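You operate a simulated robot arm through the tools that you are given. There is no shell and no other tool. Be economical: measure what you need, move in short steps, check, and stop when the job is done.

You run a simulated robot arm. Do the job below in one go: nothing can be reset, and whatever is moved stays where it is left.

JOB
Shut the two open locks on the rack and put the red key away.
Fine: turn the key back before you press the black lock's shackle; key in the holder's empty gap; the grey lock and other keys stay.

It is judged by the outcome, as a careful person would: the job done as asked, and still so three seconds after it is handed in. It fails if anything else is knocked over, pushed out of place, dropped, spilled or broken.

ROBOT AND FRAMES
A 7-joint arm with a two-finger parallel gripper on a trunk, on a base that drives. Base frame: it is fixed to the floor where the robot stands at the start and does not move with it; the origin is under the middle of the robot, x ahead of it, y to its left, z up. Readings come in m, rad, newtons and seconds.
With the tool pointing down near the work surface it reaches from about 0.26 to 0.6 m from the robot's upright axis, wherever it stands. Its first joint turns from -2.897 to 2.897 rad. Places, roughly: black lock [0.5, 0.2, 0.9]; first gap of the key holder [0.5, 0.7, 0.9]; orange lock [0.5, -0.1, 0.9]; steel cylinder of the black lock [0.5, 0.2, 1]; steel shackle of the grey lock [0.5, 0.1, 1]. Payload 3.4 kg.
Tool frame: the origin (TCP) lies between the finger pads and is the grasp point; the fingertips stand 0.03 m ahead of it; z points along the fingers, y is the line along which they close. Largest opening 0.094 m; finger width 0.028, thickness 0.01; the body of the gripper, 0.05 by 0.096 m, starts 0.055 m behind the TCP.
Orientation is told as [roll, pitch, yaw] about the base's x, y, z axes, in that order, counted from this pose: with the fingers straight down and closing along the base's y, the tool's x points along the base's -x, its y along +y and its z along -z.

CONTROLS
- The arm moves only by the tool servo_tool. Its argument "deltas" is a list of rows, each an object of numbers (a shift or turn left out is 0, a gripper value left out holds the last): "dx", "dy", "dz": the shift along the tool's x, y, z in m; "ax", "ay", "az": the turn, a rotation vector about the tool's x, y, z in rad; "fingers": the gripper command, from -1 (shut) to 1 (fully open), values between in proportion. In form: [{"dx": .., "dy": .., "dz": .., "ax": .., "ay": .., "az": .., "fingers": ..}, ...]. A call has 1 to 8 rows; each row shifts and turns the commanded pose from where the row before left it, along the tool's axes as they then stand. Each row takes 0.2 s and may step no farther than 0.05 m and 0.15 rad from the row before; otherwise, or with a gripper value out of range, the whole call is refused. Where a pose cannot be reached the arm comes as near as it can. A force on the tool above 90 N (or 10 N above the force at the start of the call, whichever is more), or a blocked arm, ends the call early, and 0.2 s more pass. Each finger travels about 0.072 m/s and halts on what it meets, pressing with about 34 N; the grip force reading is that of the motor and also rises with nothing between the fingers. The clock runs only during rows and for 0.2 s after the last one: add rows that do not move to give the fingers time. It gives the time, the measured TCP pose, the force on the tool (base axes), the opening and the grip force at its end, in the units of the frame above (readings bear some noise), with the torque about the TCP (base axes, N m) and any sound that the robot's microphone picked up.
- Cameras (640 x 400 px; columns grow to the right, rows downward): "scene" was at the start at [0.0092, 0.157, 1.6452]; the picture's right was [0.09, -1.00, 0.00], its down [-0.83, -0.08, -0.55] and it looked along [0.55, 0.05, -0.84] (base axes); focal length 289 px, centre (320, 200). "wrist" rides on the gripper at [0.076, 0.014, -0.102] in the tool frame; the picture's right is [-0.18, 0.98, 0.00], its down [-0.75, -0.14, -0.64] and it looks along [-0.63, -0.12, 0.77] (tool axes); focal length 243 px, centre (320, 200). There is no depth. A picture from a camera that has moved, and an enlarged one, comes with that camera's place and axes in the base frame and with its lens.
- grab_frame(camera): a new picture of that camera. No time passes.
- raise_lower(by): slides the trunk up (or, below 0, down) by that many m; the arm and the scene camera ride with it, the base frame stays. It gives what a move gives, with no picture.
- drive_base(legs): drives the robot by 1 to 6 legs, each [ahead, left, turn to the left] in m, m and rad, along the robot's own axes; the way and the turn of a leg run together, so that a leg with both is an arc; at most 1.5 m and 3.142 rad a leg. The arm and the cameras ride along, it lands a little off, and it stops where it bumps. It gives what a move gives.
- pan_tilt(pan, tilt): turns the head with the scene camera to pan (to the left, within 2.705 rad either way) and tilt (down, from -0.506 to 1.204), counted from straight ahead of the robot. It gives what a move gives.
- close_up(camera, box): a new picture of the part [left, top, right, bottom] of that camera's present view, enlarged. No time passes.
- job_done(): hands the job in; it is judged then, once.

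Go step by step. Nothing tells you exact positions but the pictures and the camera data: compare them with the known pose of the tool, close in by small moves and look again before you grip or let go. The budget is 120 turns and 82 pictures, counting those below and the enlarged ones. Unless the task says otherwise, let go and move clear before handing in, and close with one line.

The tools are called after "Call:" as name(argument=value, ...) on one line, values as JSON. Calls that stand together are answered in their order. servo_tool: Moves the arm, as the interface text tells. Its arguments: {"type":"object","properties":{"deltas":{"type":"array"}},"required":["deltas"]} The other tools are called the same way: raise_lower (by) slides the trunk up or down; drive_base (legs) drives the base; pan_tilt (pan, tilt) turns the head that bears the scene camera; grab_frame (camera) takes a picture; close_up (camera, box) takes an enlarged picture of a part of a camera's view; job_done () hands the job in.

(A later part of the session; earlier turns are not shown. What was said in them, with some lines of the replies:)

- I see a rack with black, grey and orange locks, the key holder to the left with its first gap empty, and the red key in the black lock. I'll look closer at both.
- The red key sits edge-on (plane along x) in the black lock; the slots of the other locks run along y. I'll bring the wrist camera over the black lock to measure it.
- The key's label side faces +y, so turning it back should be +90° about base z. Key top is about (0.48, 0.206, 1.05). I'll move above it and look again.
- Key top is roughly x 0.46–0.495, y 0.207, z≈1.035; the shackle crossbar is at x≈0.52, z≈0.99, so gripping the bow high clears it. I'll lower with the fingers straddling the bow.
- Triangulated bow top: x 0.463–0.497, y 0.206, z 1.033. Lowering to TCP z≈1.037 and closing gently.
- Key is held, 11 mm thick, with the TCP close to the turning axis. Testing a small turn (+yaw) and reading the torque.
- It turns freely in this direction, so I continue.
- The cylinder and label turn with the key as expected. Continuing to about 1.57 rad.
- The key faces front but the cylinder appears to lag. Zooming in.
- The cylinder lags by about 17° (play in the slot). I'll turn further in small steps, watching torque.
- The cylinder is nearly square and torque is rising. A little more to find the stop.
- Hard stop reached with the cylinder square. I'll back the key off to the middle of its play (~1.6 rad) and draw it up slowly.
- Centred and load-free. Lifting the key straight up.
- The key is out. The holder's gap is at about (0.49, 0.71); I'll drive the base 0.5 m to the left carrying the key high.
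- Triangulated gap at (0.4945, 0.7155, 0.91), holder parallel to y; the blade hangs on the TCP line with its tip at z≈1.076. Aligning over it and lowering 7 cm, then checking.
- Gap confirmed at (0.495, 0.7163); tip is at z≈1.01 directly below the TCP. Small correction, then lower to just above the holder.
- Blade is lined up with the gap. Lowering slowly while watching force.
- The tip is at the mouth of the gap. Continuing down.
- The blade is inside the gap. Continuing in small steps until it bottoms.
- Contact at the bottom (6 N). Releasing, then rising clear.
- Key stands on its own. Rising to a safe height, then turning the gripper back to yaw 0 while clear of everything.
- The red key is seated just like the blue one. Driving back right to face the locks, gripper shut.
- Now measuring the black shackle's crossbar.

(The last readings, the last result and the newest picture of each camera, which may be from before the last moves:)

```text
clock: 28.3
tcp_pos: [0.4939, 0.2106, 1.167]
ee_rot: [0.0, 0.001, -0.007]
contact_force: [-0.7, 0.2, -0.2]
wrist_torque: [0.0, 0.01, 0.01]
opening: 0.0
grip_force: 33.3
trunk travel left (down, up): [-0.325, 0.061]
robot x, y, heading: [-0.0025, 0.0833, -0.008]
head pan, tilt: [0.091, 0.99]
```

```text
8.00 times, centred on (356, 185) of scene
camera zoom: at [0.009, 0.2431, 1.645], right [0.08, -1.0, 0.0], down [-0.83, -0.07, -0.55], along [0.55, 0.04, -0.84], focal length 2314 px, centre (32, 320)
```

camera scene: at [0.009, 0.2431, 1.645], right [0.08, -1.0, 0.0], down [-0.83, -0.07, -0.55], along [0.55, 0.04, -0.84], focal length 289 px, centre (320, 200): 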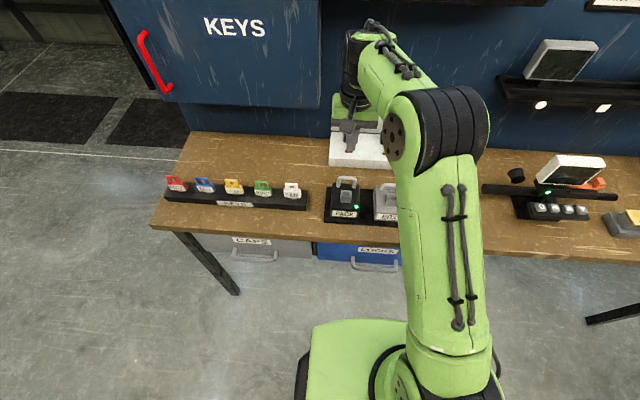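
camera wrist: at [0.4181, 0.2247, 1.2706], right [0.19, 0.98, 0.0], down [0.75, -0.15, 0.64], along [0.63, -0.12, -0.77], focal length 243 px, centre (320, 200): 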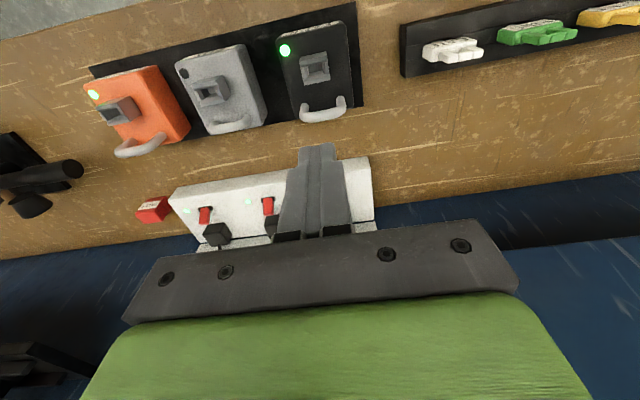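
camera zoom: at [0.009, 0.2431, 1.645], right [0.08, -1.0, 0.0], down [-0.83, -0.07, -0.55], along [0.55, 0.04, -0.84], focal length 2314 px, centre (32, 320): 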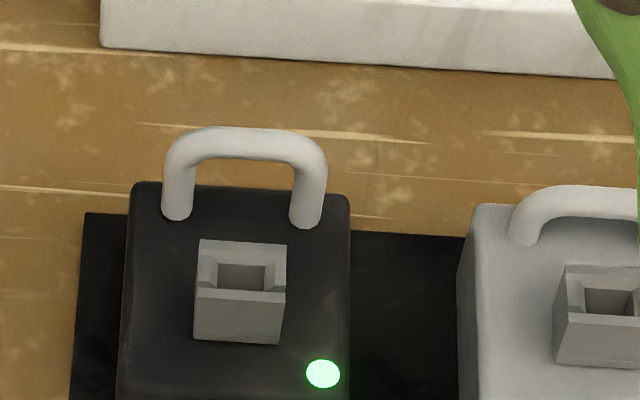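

Crossbar centre at about (0.527, 0.206, 0.979). Moving the shut fingers right above it.

Call:
servo_tool(deltas=[{"dx": -0.033, "dy": -0.0045}, {"dz": 0.045}, {"dz": 0.045}, {"dz": 0.04}, {}])

Call:
close_up(camera="wrist", box=[240, 70, 400, 170])

Call:
close_up(camera="scene", box=[306, 150, 402, 210])

```text
clock: 29.5
tcp_pos: [0.525, 0.2028, 1.0371]
ee_rot: [-0.001, -0.001, -0.009]
contact_force: [0.2, -0.9, 0.1]
wrist_torque: [0.03, 0.0, 0.01]
opening: 0.0001
grip_force: 33.2
trunk travel left (down, up): [-0.325, 0.061]
robot x, y, heading: [-0.0008, 0.0839, -0.008]
head pan, tilt: [0.091, 0.99]
```

```text
4.00 times, centred on (320, 120) of wrist
camera zoom: at [0.4486, 0.2183, 1.1393], right [0.19, 0.98, 0.0], down [0.75, -0.15, 0.64], along [0.63, -0.12, -0.77], focal length 970 px, centre (320, 520)
```

zoom: 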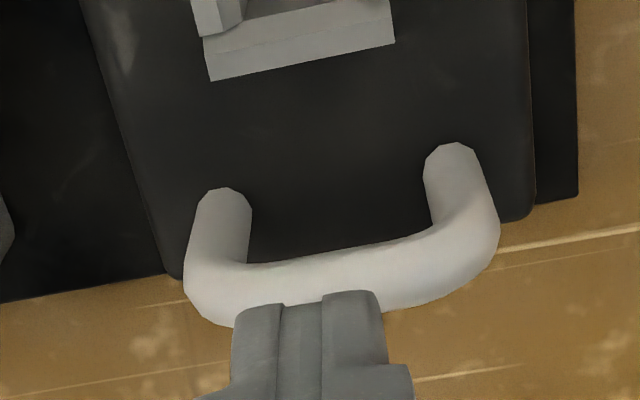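

```text
6.67 times, centred on (354, 180) of scene
camera zoom: at [0.0082, 0.2415, 1.6452], right [0.08, -1.0, 0.0], down [-0.83, -0.07, -0.55], along [0.55, 0.04, -0.84], focal length 1929 px, centre (93, 333)
```

zoom: 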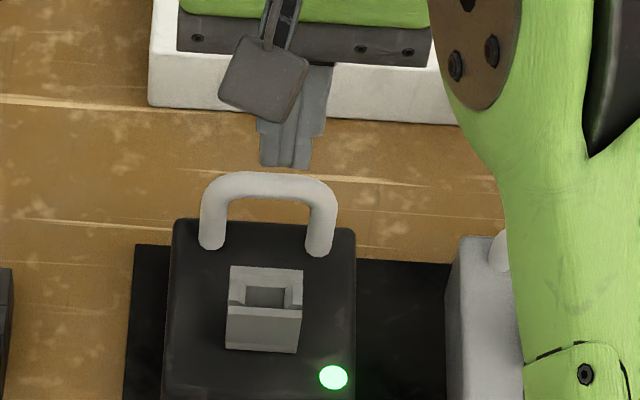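

Aligned in x; shifting 4 mm in y and pressing down in small steps.

Call:
servo_tool(deltas=[{"dy": 0.004, "dz": 0.01}, {"dz": 0.008}, {"dz": 0.005}, {"dz": 0.005}, {"dz": 0.004}])

Call:
close_up(camera="scene", box=[306, 150, 402, 210])

```text
clock: 30.7
tcp_pos: [0.5257, 0.2078, 1.006]
ee_rot: [0.0, -0.001, -0.01]
contact_force: [0.3, -0.1, 0.7]
wrist_torque: [-0.01, 0.04, -0.01]
opening: 0.0
grip_force: 32.8
trunk travel left (down, up): [-0.325, 0.061]
robot x, y, heading: [0.0006, 0.0833, -0.012]
head pan, tilt: [0.091, 0.99]
```

```text
6.67 times, centred on (354, 180) of scene
camera zoom: at [0.0087, 0.2416, 1.6452], right [0.08, -1.0, 0.0], down [-0.83, -0.07, -0.55], along [0.55, 0.04, -0.84], focal length 1929 px, centre (93, 333)
```

zoom: 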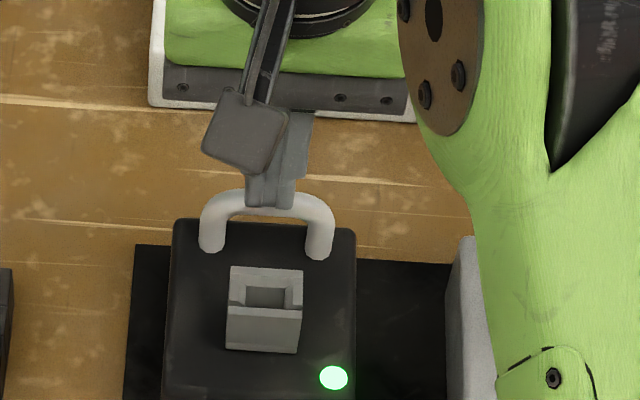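

The shackle is beginning to sink with little force. Pressing on.

Call:
servo_tool(deltas=[{"dz": 0.004}, {"dz": 0.004}, {"dz": 0.004}, {"dz": 0.004}])

Call:
close_up(camera="scene", box=[306, 150, 402, 210])

```text
clock: 31.7
tcp_pos: [0.5256, 0.2085, 0.9952]
ee_rot: [0.004, -0.011, -0.007]
contact_force: [2.5, 0.4, 32.3]
wrist_torque: [-0.07, 0.19, 0.03]
opening: 0.0
grip_force: 32.8
trunk travel left (down, up): [-0.325, 0.061]
robot x, y, heading: [-0.0018, 0.0869, -0.01]
head pan, tilt: [0.091, 0.99]
```

```text
6.67 times, centred on (354, 180) of scene
camera zoom: at [0.0053, 0.2407, 1.6456], right [0.08, -1.0, 0.0], down [-0.83, -0.07, -0.55], along [0.55, 0.04, -0.83], focal length 1929 px, centre (93, 333)
```

zoom: 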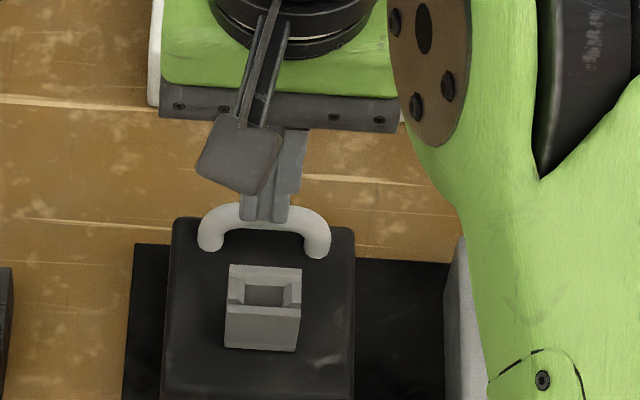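

The black lock's green LED went out and it hit the end stop (32 N). Lifting off to check that it stays.

Call:
servo_tool(deltas=[{"dz": -0.02}, {"dz": -0.04}, {"dz": -0.05}, {"dz": -0.04}, {}])

Call:
close_up(camera="scene", box=[306, 150, 402, 210])

```text
clock: 32.9
tcp_pos: [0.5244, 0.2068, 1.1394]
ee_rot: [0.0, 0.002, -0.007]
contact_force: [-0.4, 0.0, -0.4]
wrist_torque: [0.03, 0.0, 0.0]
opening: 0.0
grip_force: 33.0
trunk travel left (down, up): [-0.325, 0.061]
robot x, y, heading: [-0.0001, 0.0857, -0.011]
head pan, tilt: [0.091, 0.99]
```

```text
6.67 times, centred on (354, 180) of scene
camera zoom: at [0.0096, 0.2418, 1.6451], right [0.08, -1.0, 0.0], down [-0.83, -0.07, -0.55], along [0.55, 0.04, -0.84], focal length 1929 px, centre (93, 333)
```

zoom: 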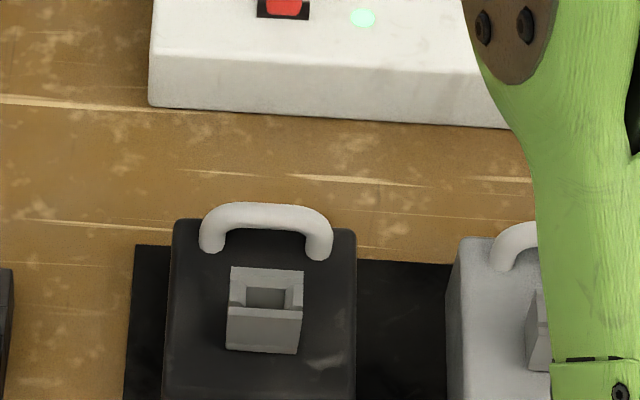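

Black lock is shut and stays. Moving over to the orange lock at y≈-0.055.

Call:
servo_tool(deltas=[{"dy": -0.045}, {"dy": -0.045}, {"dy": -0.045}, {"dy": -0.045}, {"dy": -0.045}, {"dy": -0.035, "dx": 0.03}, {}])

Call:
grab_frame(camera="wrist")

Call:
grab_frame(camera="scene")

```text
clock: 34.5
tcp_pos: [0.4966, -0.0513, 1.1387]
ee_rot: [-0.001, 0.002, -0.009]
contact_force: [0.5, 0.1, -0.6]
wrist_torque: [-0.03, 0.06, 0.02]
opening: 0.0
grip_force: 33.8
trunk travel left (down, up): [-0.325, 0.061]
robot x, y, heading: [-0.0012, 0.087, -0.007]
head pan, tilt: [0.091, 0.99]
```

```text
32 pictures are left
camera wrist: at [0.421, -0.0369, 1.2422], right [0.19, 0.98, 0.0], down [0.75, -0.15, 0.64], along [0.63, -0.12, -0.77], focal length 243 px, centre (320, 200)
```

wrist: 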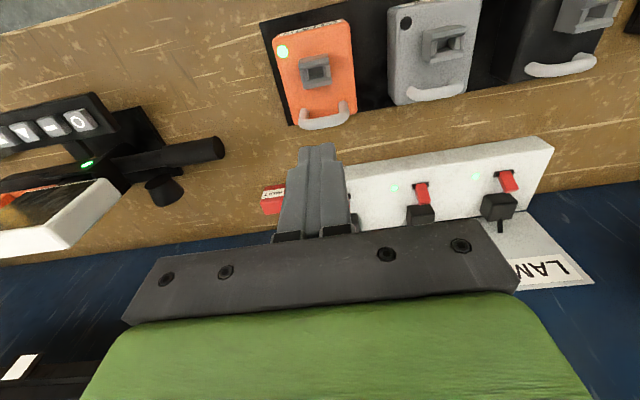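

```text
31 pictures are left
camera scene: at [0.0104, 0.2424, 1.6451], right [0.08, -1.0, 0.0], down [-0.83, -0.07, -0.55], along [0.55, 0.04, -0.84], focal length 289 px, centre (320, 200)
```

scene: 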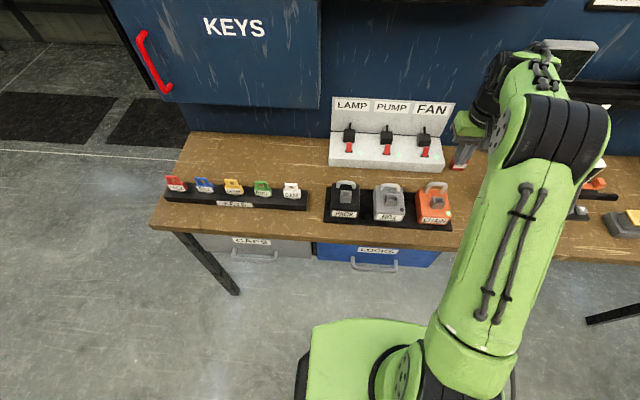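

Call:
close_up(camera="wrist", box=[264, 70, 392, 150])

Call:
close_up(camera="scene", box=[386, 170, 482, 230])

```text
5.00 times, centred on (328, 110) of wrist
camera zoom: at [0.421, -0.0369, 1.2422], right [0.19, 0.98, 0.0], down [0.75, -0.15, 0.64], along [0.63, -0.12, -0.77], focal length 1213 px, centre (280, 650)
```

zoom: 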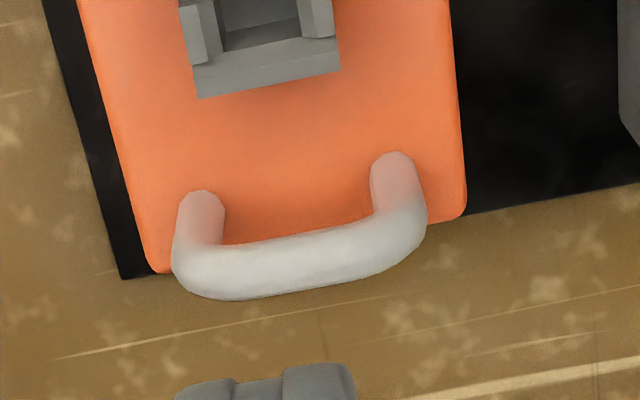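

```text
6.67 times, centred on (434, 200) of scene
camera zoom: at [0.0104, 0.2424, 1.6451], right [0.08, -1.0, 0.0], down [-0.83, -0.07, -0.55], along [0.55, 0.04, -0.84], focal length 1929 px, centre (-440, 200)
```

zoom: 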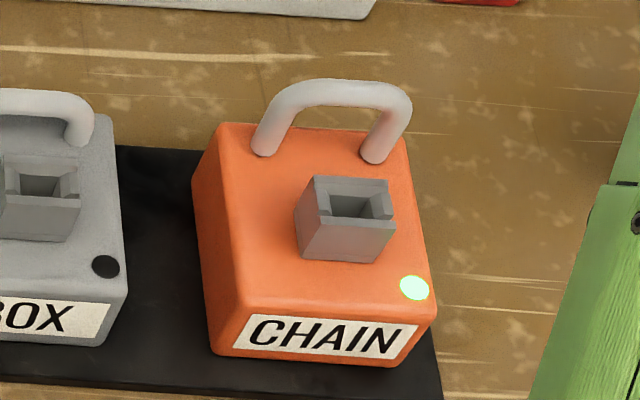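

Orange crossbar at (0.526, -0.053, 0.98). Moving above it.

Call:
servo_tool(deltas=[{"dx": -0.0295, "dy": -0.002}, {"dz": 0.05}, {"dz": 0.05}, {}])

Call:
close_up(camera="wrist", box=[240, 70, 400, 170])

Call:
close_up(camera="scene", box=[386, 160, 482, 220])

```text
clock: 35.5
tcp_pos: [0.5253, -0.0526, 1.039]
ee_rot: [0.001, 0.001, -0.005]
contact_force: [0.6, -0.7, -0.1]
wrist_torque: [-0.02, 0.01, -0.01]
opening: 0.0003
grip_force: 33.2
trunk travel left (down, up): [-0.325, 0.061]
robot x, y, heading: [-0.0001, 0.0866, -0.014]
head pan, tilt: [0.091, 0.99]
```

```text
4.00 times, centred on (320, 120) of wrist
camera zoom: at [0.4484, -0.0384, 1.141], right [0.19, 0.98, 0.0], down [0.75, -0.15, 0.64], along [0.63, -0.12, -0.77], focal length 970 px, centre (320, 520)
```

zoom: 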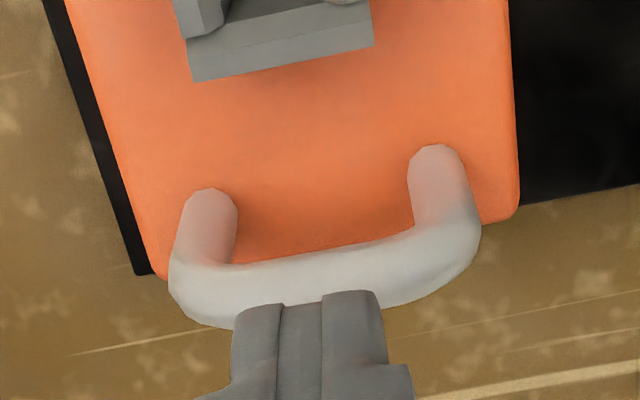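

```text
6.67 times, centred on (434, 190) of scene
camera zoom: at [0.0082, 0.2418, 1.6452], right [0.08, -1.0, 0.0], down [-0.83, -0.07, -0.55], along [0.55, 0.04, -0.84], focal length 1929 px, centre (-440, 267)
```

zoom: 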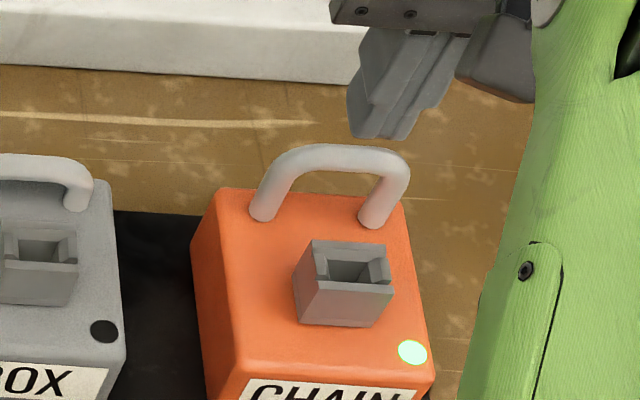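

Well aligned. Pressing the orange shackle down.

Call:
servo_tool(deltas=[{"dy": 0.001, "dz": 0.012}, {"dz": 0.01}, {"dz": 0.006}, {"dz": 0.005}, {"dz": 0.005}, {"dz": 0.005}, {"dz": 0.004}])

Call:
close_up(camera="scene", box=[386, 160, 482, 220])

```text
clock: 37.1
tcp_pos: [0.5234, -0.0531, 0.9952]
ee_rot: [-0.002, -0.008, -0.007]
contact_force: [-0.4, 0.7, 20.7]
wrist_torque: [0.07, 0.1, 0.03]
opening: 0.0
grip_force: 33.8
trunk travel left (down, up): [-0.325, 0.061]
robot x, y, heading: [-0.0032, 0.0827, -0.01]
head pan, tilt: [0.091, 0.99]
```

```text
6.67 times, centred on (434, 190) of scene
camera zoom: at [0.0064, 0.2423, 1.6454], right [0.08, -1.0, 0.0], down [-0.83, -0.07, -0.55], along [0.55, 0.04, -0.83], focal length 1929 px, centre (-440, 267)
```

zoom: 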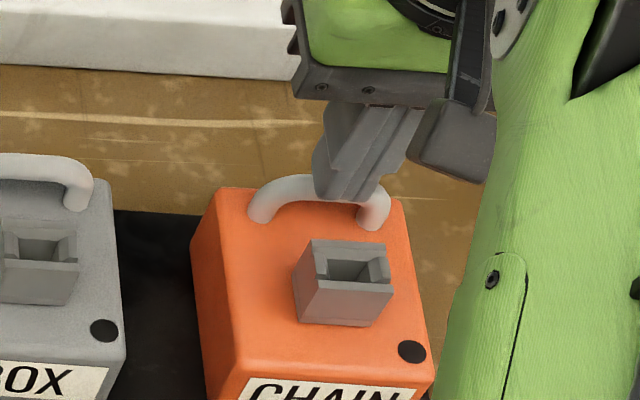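

The orange LED is out too. Lifting clear and checking everything.

Call:
servo_tool(deltas=[{"dz": -0.02}, {"dz": -0.04}, {"dz": -0.05}, {"dz": -0.05}, {"dz": -0.03, "dx": 0.04}, {"dx": 0.04}, {}])

Call:
close_up(camera="scene", box=[310, 150, 470, 250])

Call:
close_up(camera="scene", box=[150, 150, 310, 250])

Call:
grab_frame(camera="wrist")

```text
clock: 38.7
tcp_pos: [0.4426, -0.0522, 1.1818]
ee_rot: [-0.001, 0.004, -0.007]
contact_force: [-1.0, -0.2, 0.0]
wrist_torque: [0.0, -0.02, 0.0]
opening: 0.0001
grip_force: 32.4
trunk travel left (down, up): [-0.325, 0.061]
robot x, y, heading: [0.0005, 0.0888, -0.013]
head pan, tilt: [0.091, 0.99]
```

```text
4.00 times, centred on (390, 200) of scene
camera zoom: at [0.0101, 0.2414, 1.6452], right [0.08, -1.0, 0.0], down [-0.83, -0.07, -0.55], along [0.55, 0.04, -0.84], focal length 1157 px, centre (40, 200)
```

zoom: 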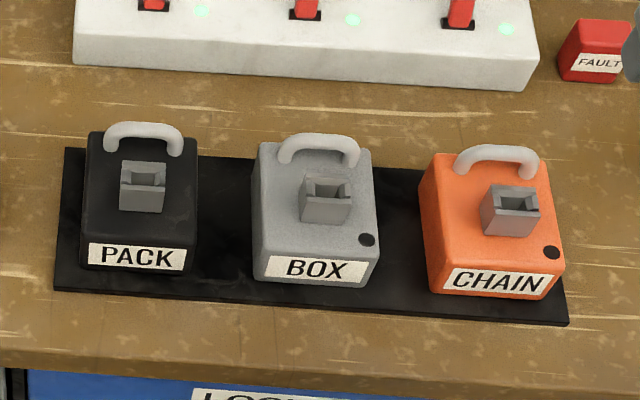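

```text
4.00 times, centred on (230, 200) of scene
camera zoom: at [0.0101, 0.2414, 1.6452], right [0.08, -1.0, 0.0], down [-0.83, -0.07, -0.55], along [0.55, 0.04, -0.84], focal length 1157 px, centre (680, 200)
```

zoom: 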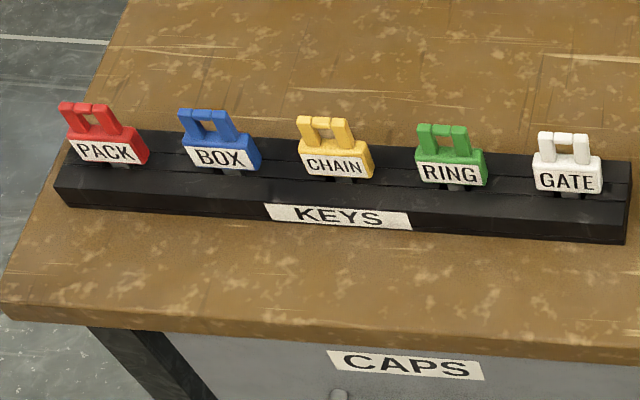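

```text
23 pictures are left
camera wrist: at [0.3672, -0.0381, 1.2852], right [0.19, 0.98, 0.0], down [0.75, -0.15, 0.64], along [0.63, -0.12, -0.77], focal length 243 px, centre (320, 200)
```

wrist: 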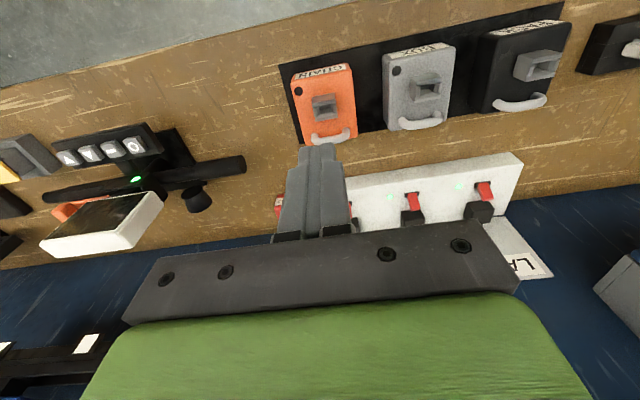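

All three locks are down with their LEDs dark, the red key stands in its gap, and nothing else has moved, so I'm handing in.

Call:
job_done()

```text
The job is handed in.
```

The black and orange locks are shut, with the key turned back before I pressed the black one. The red key is in the holder's first gap, and the grey lock and other keys are where they were.
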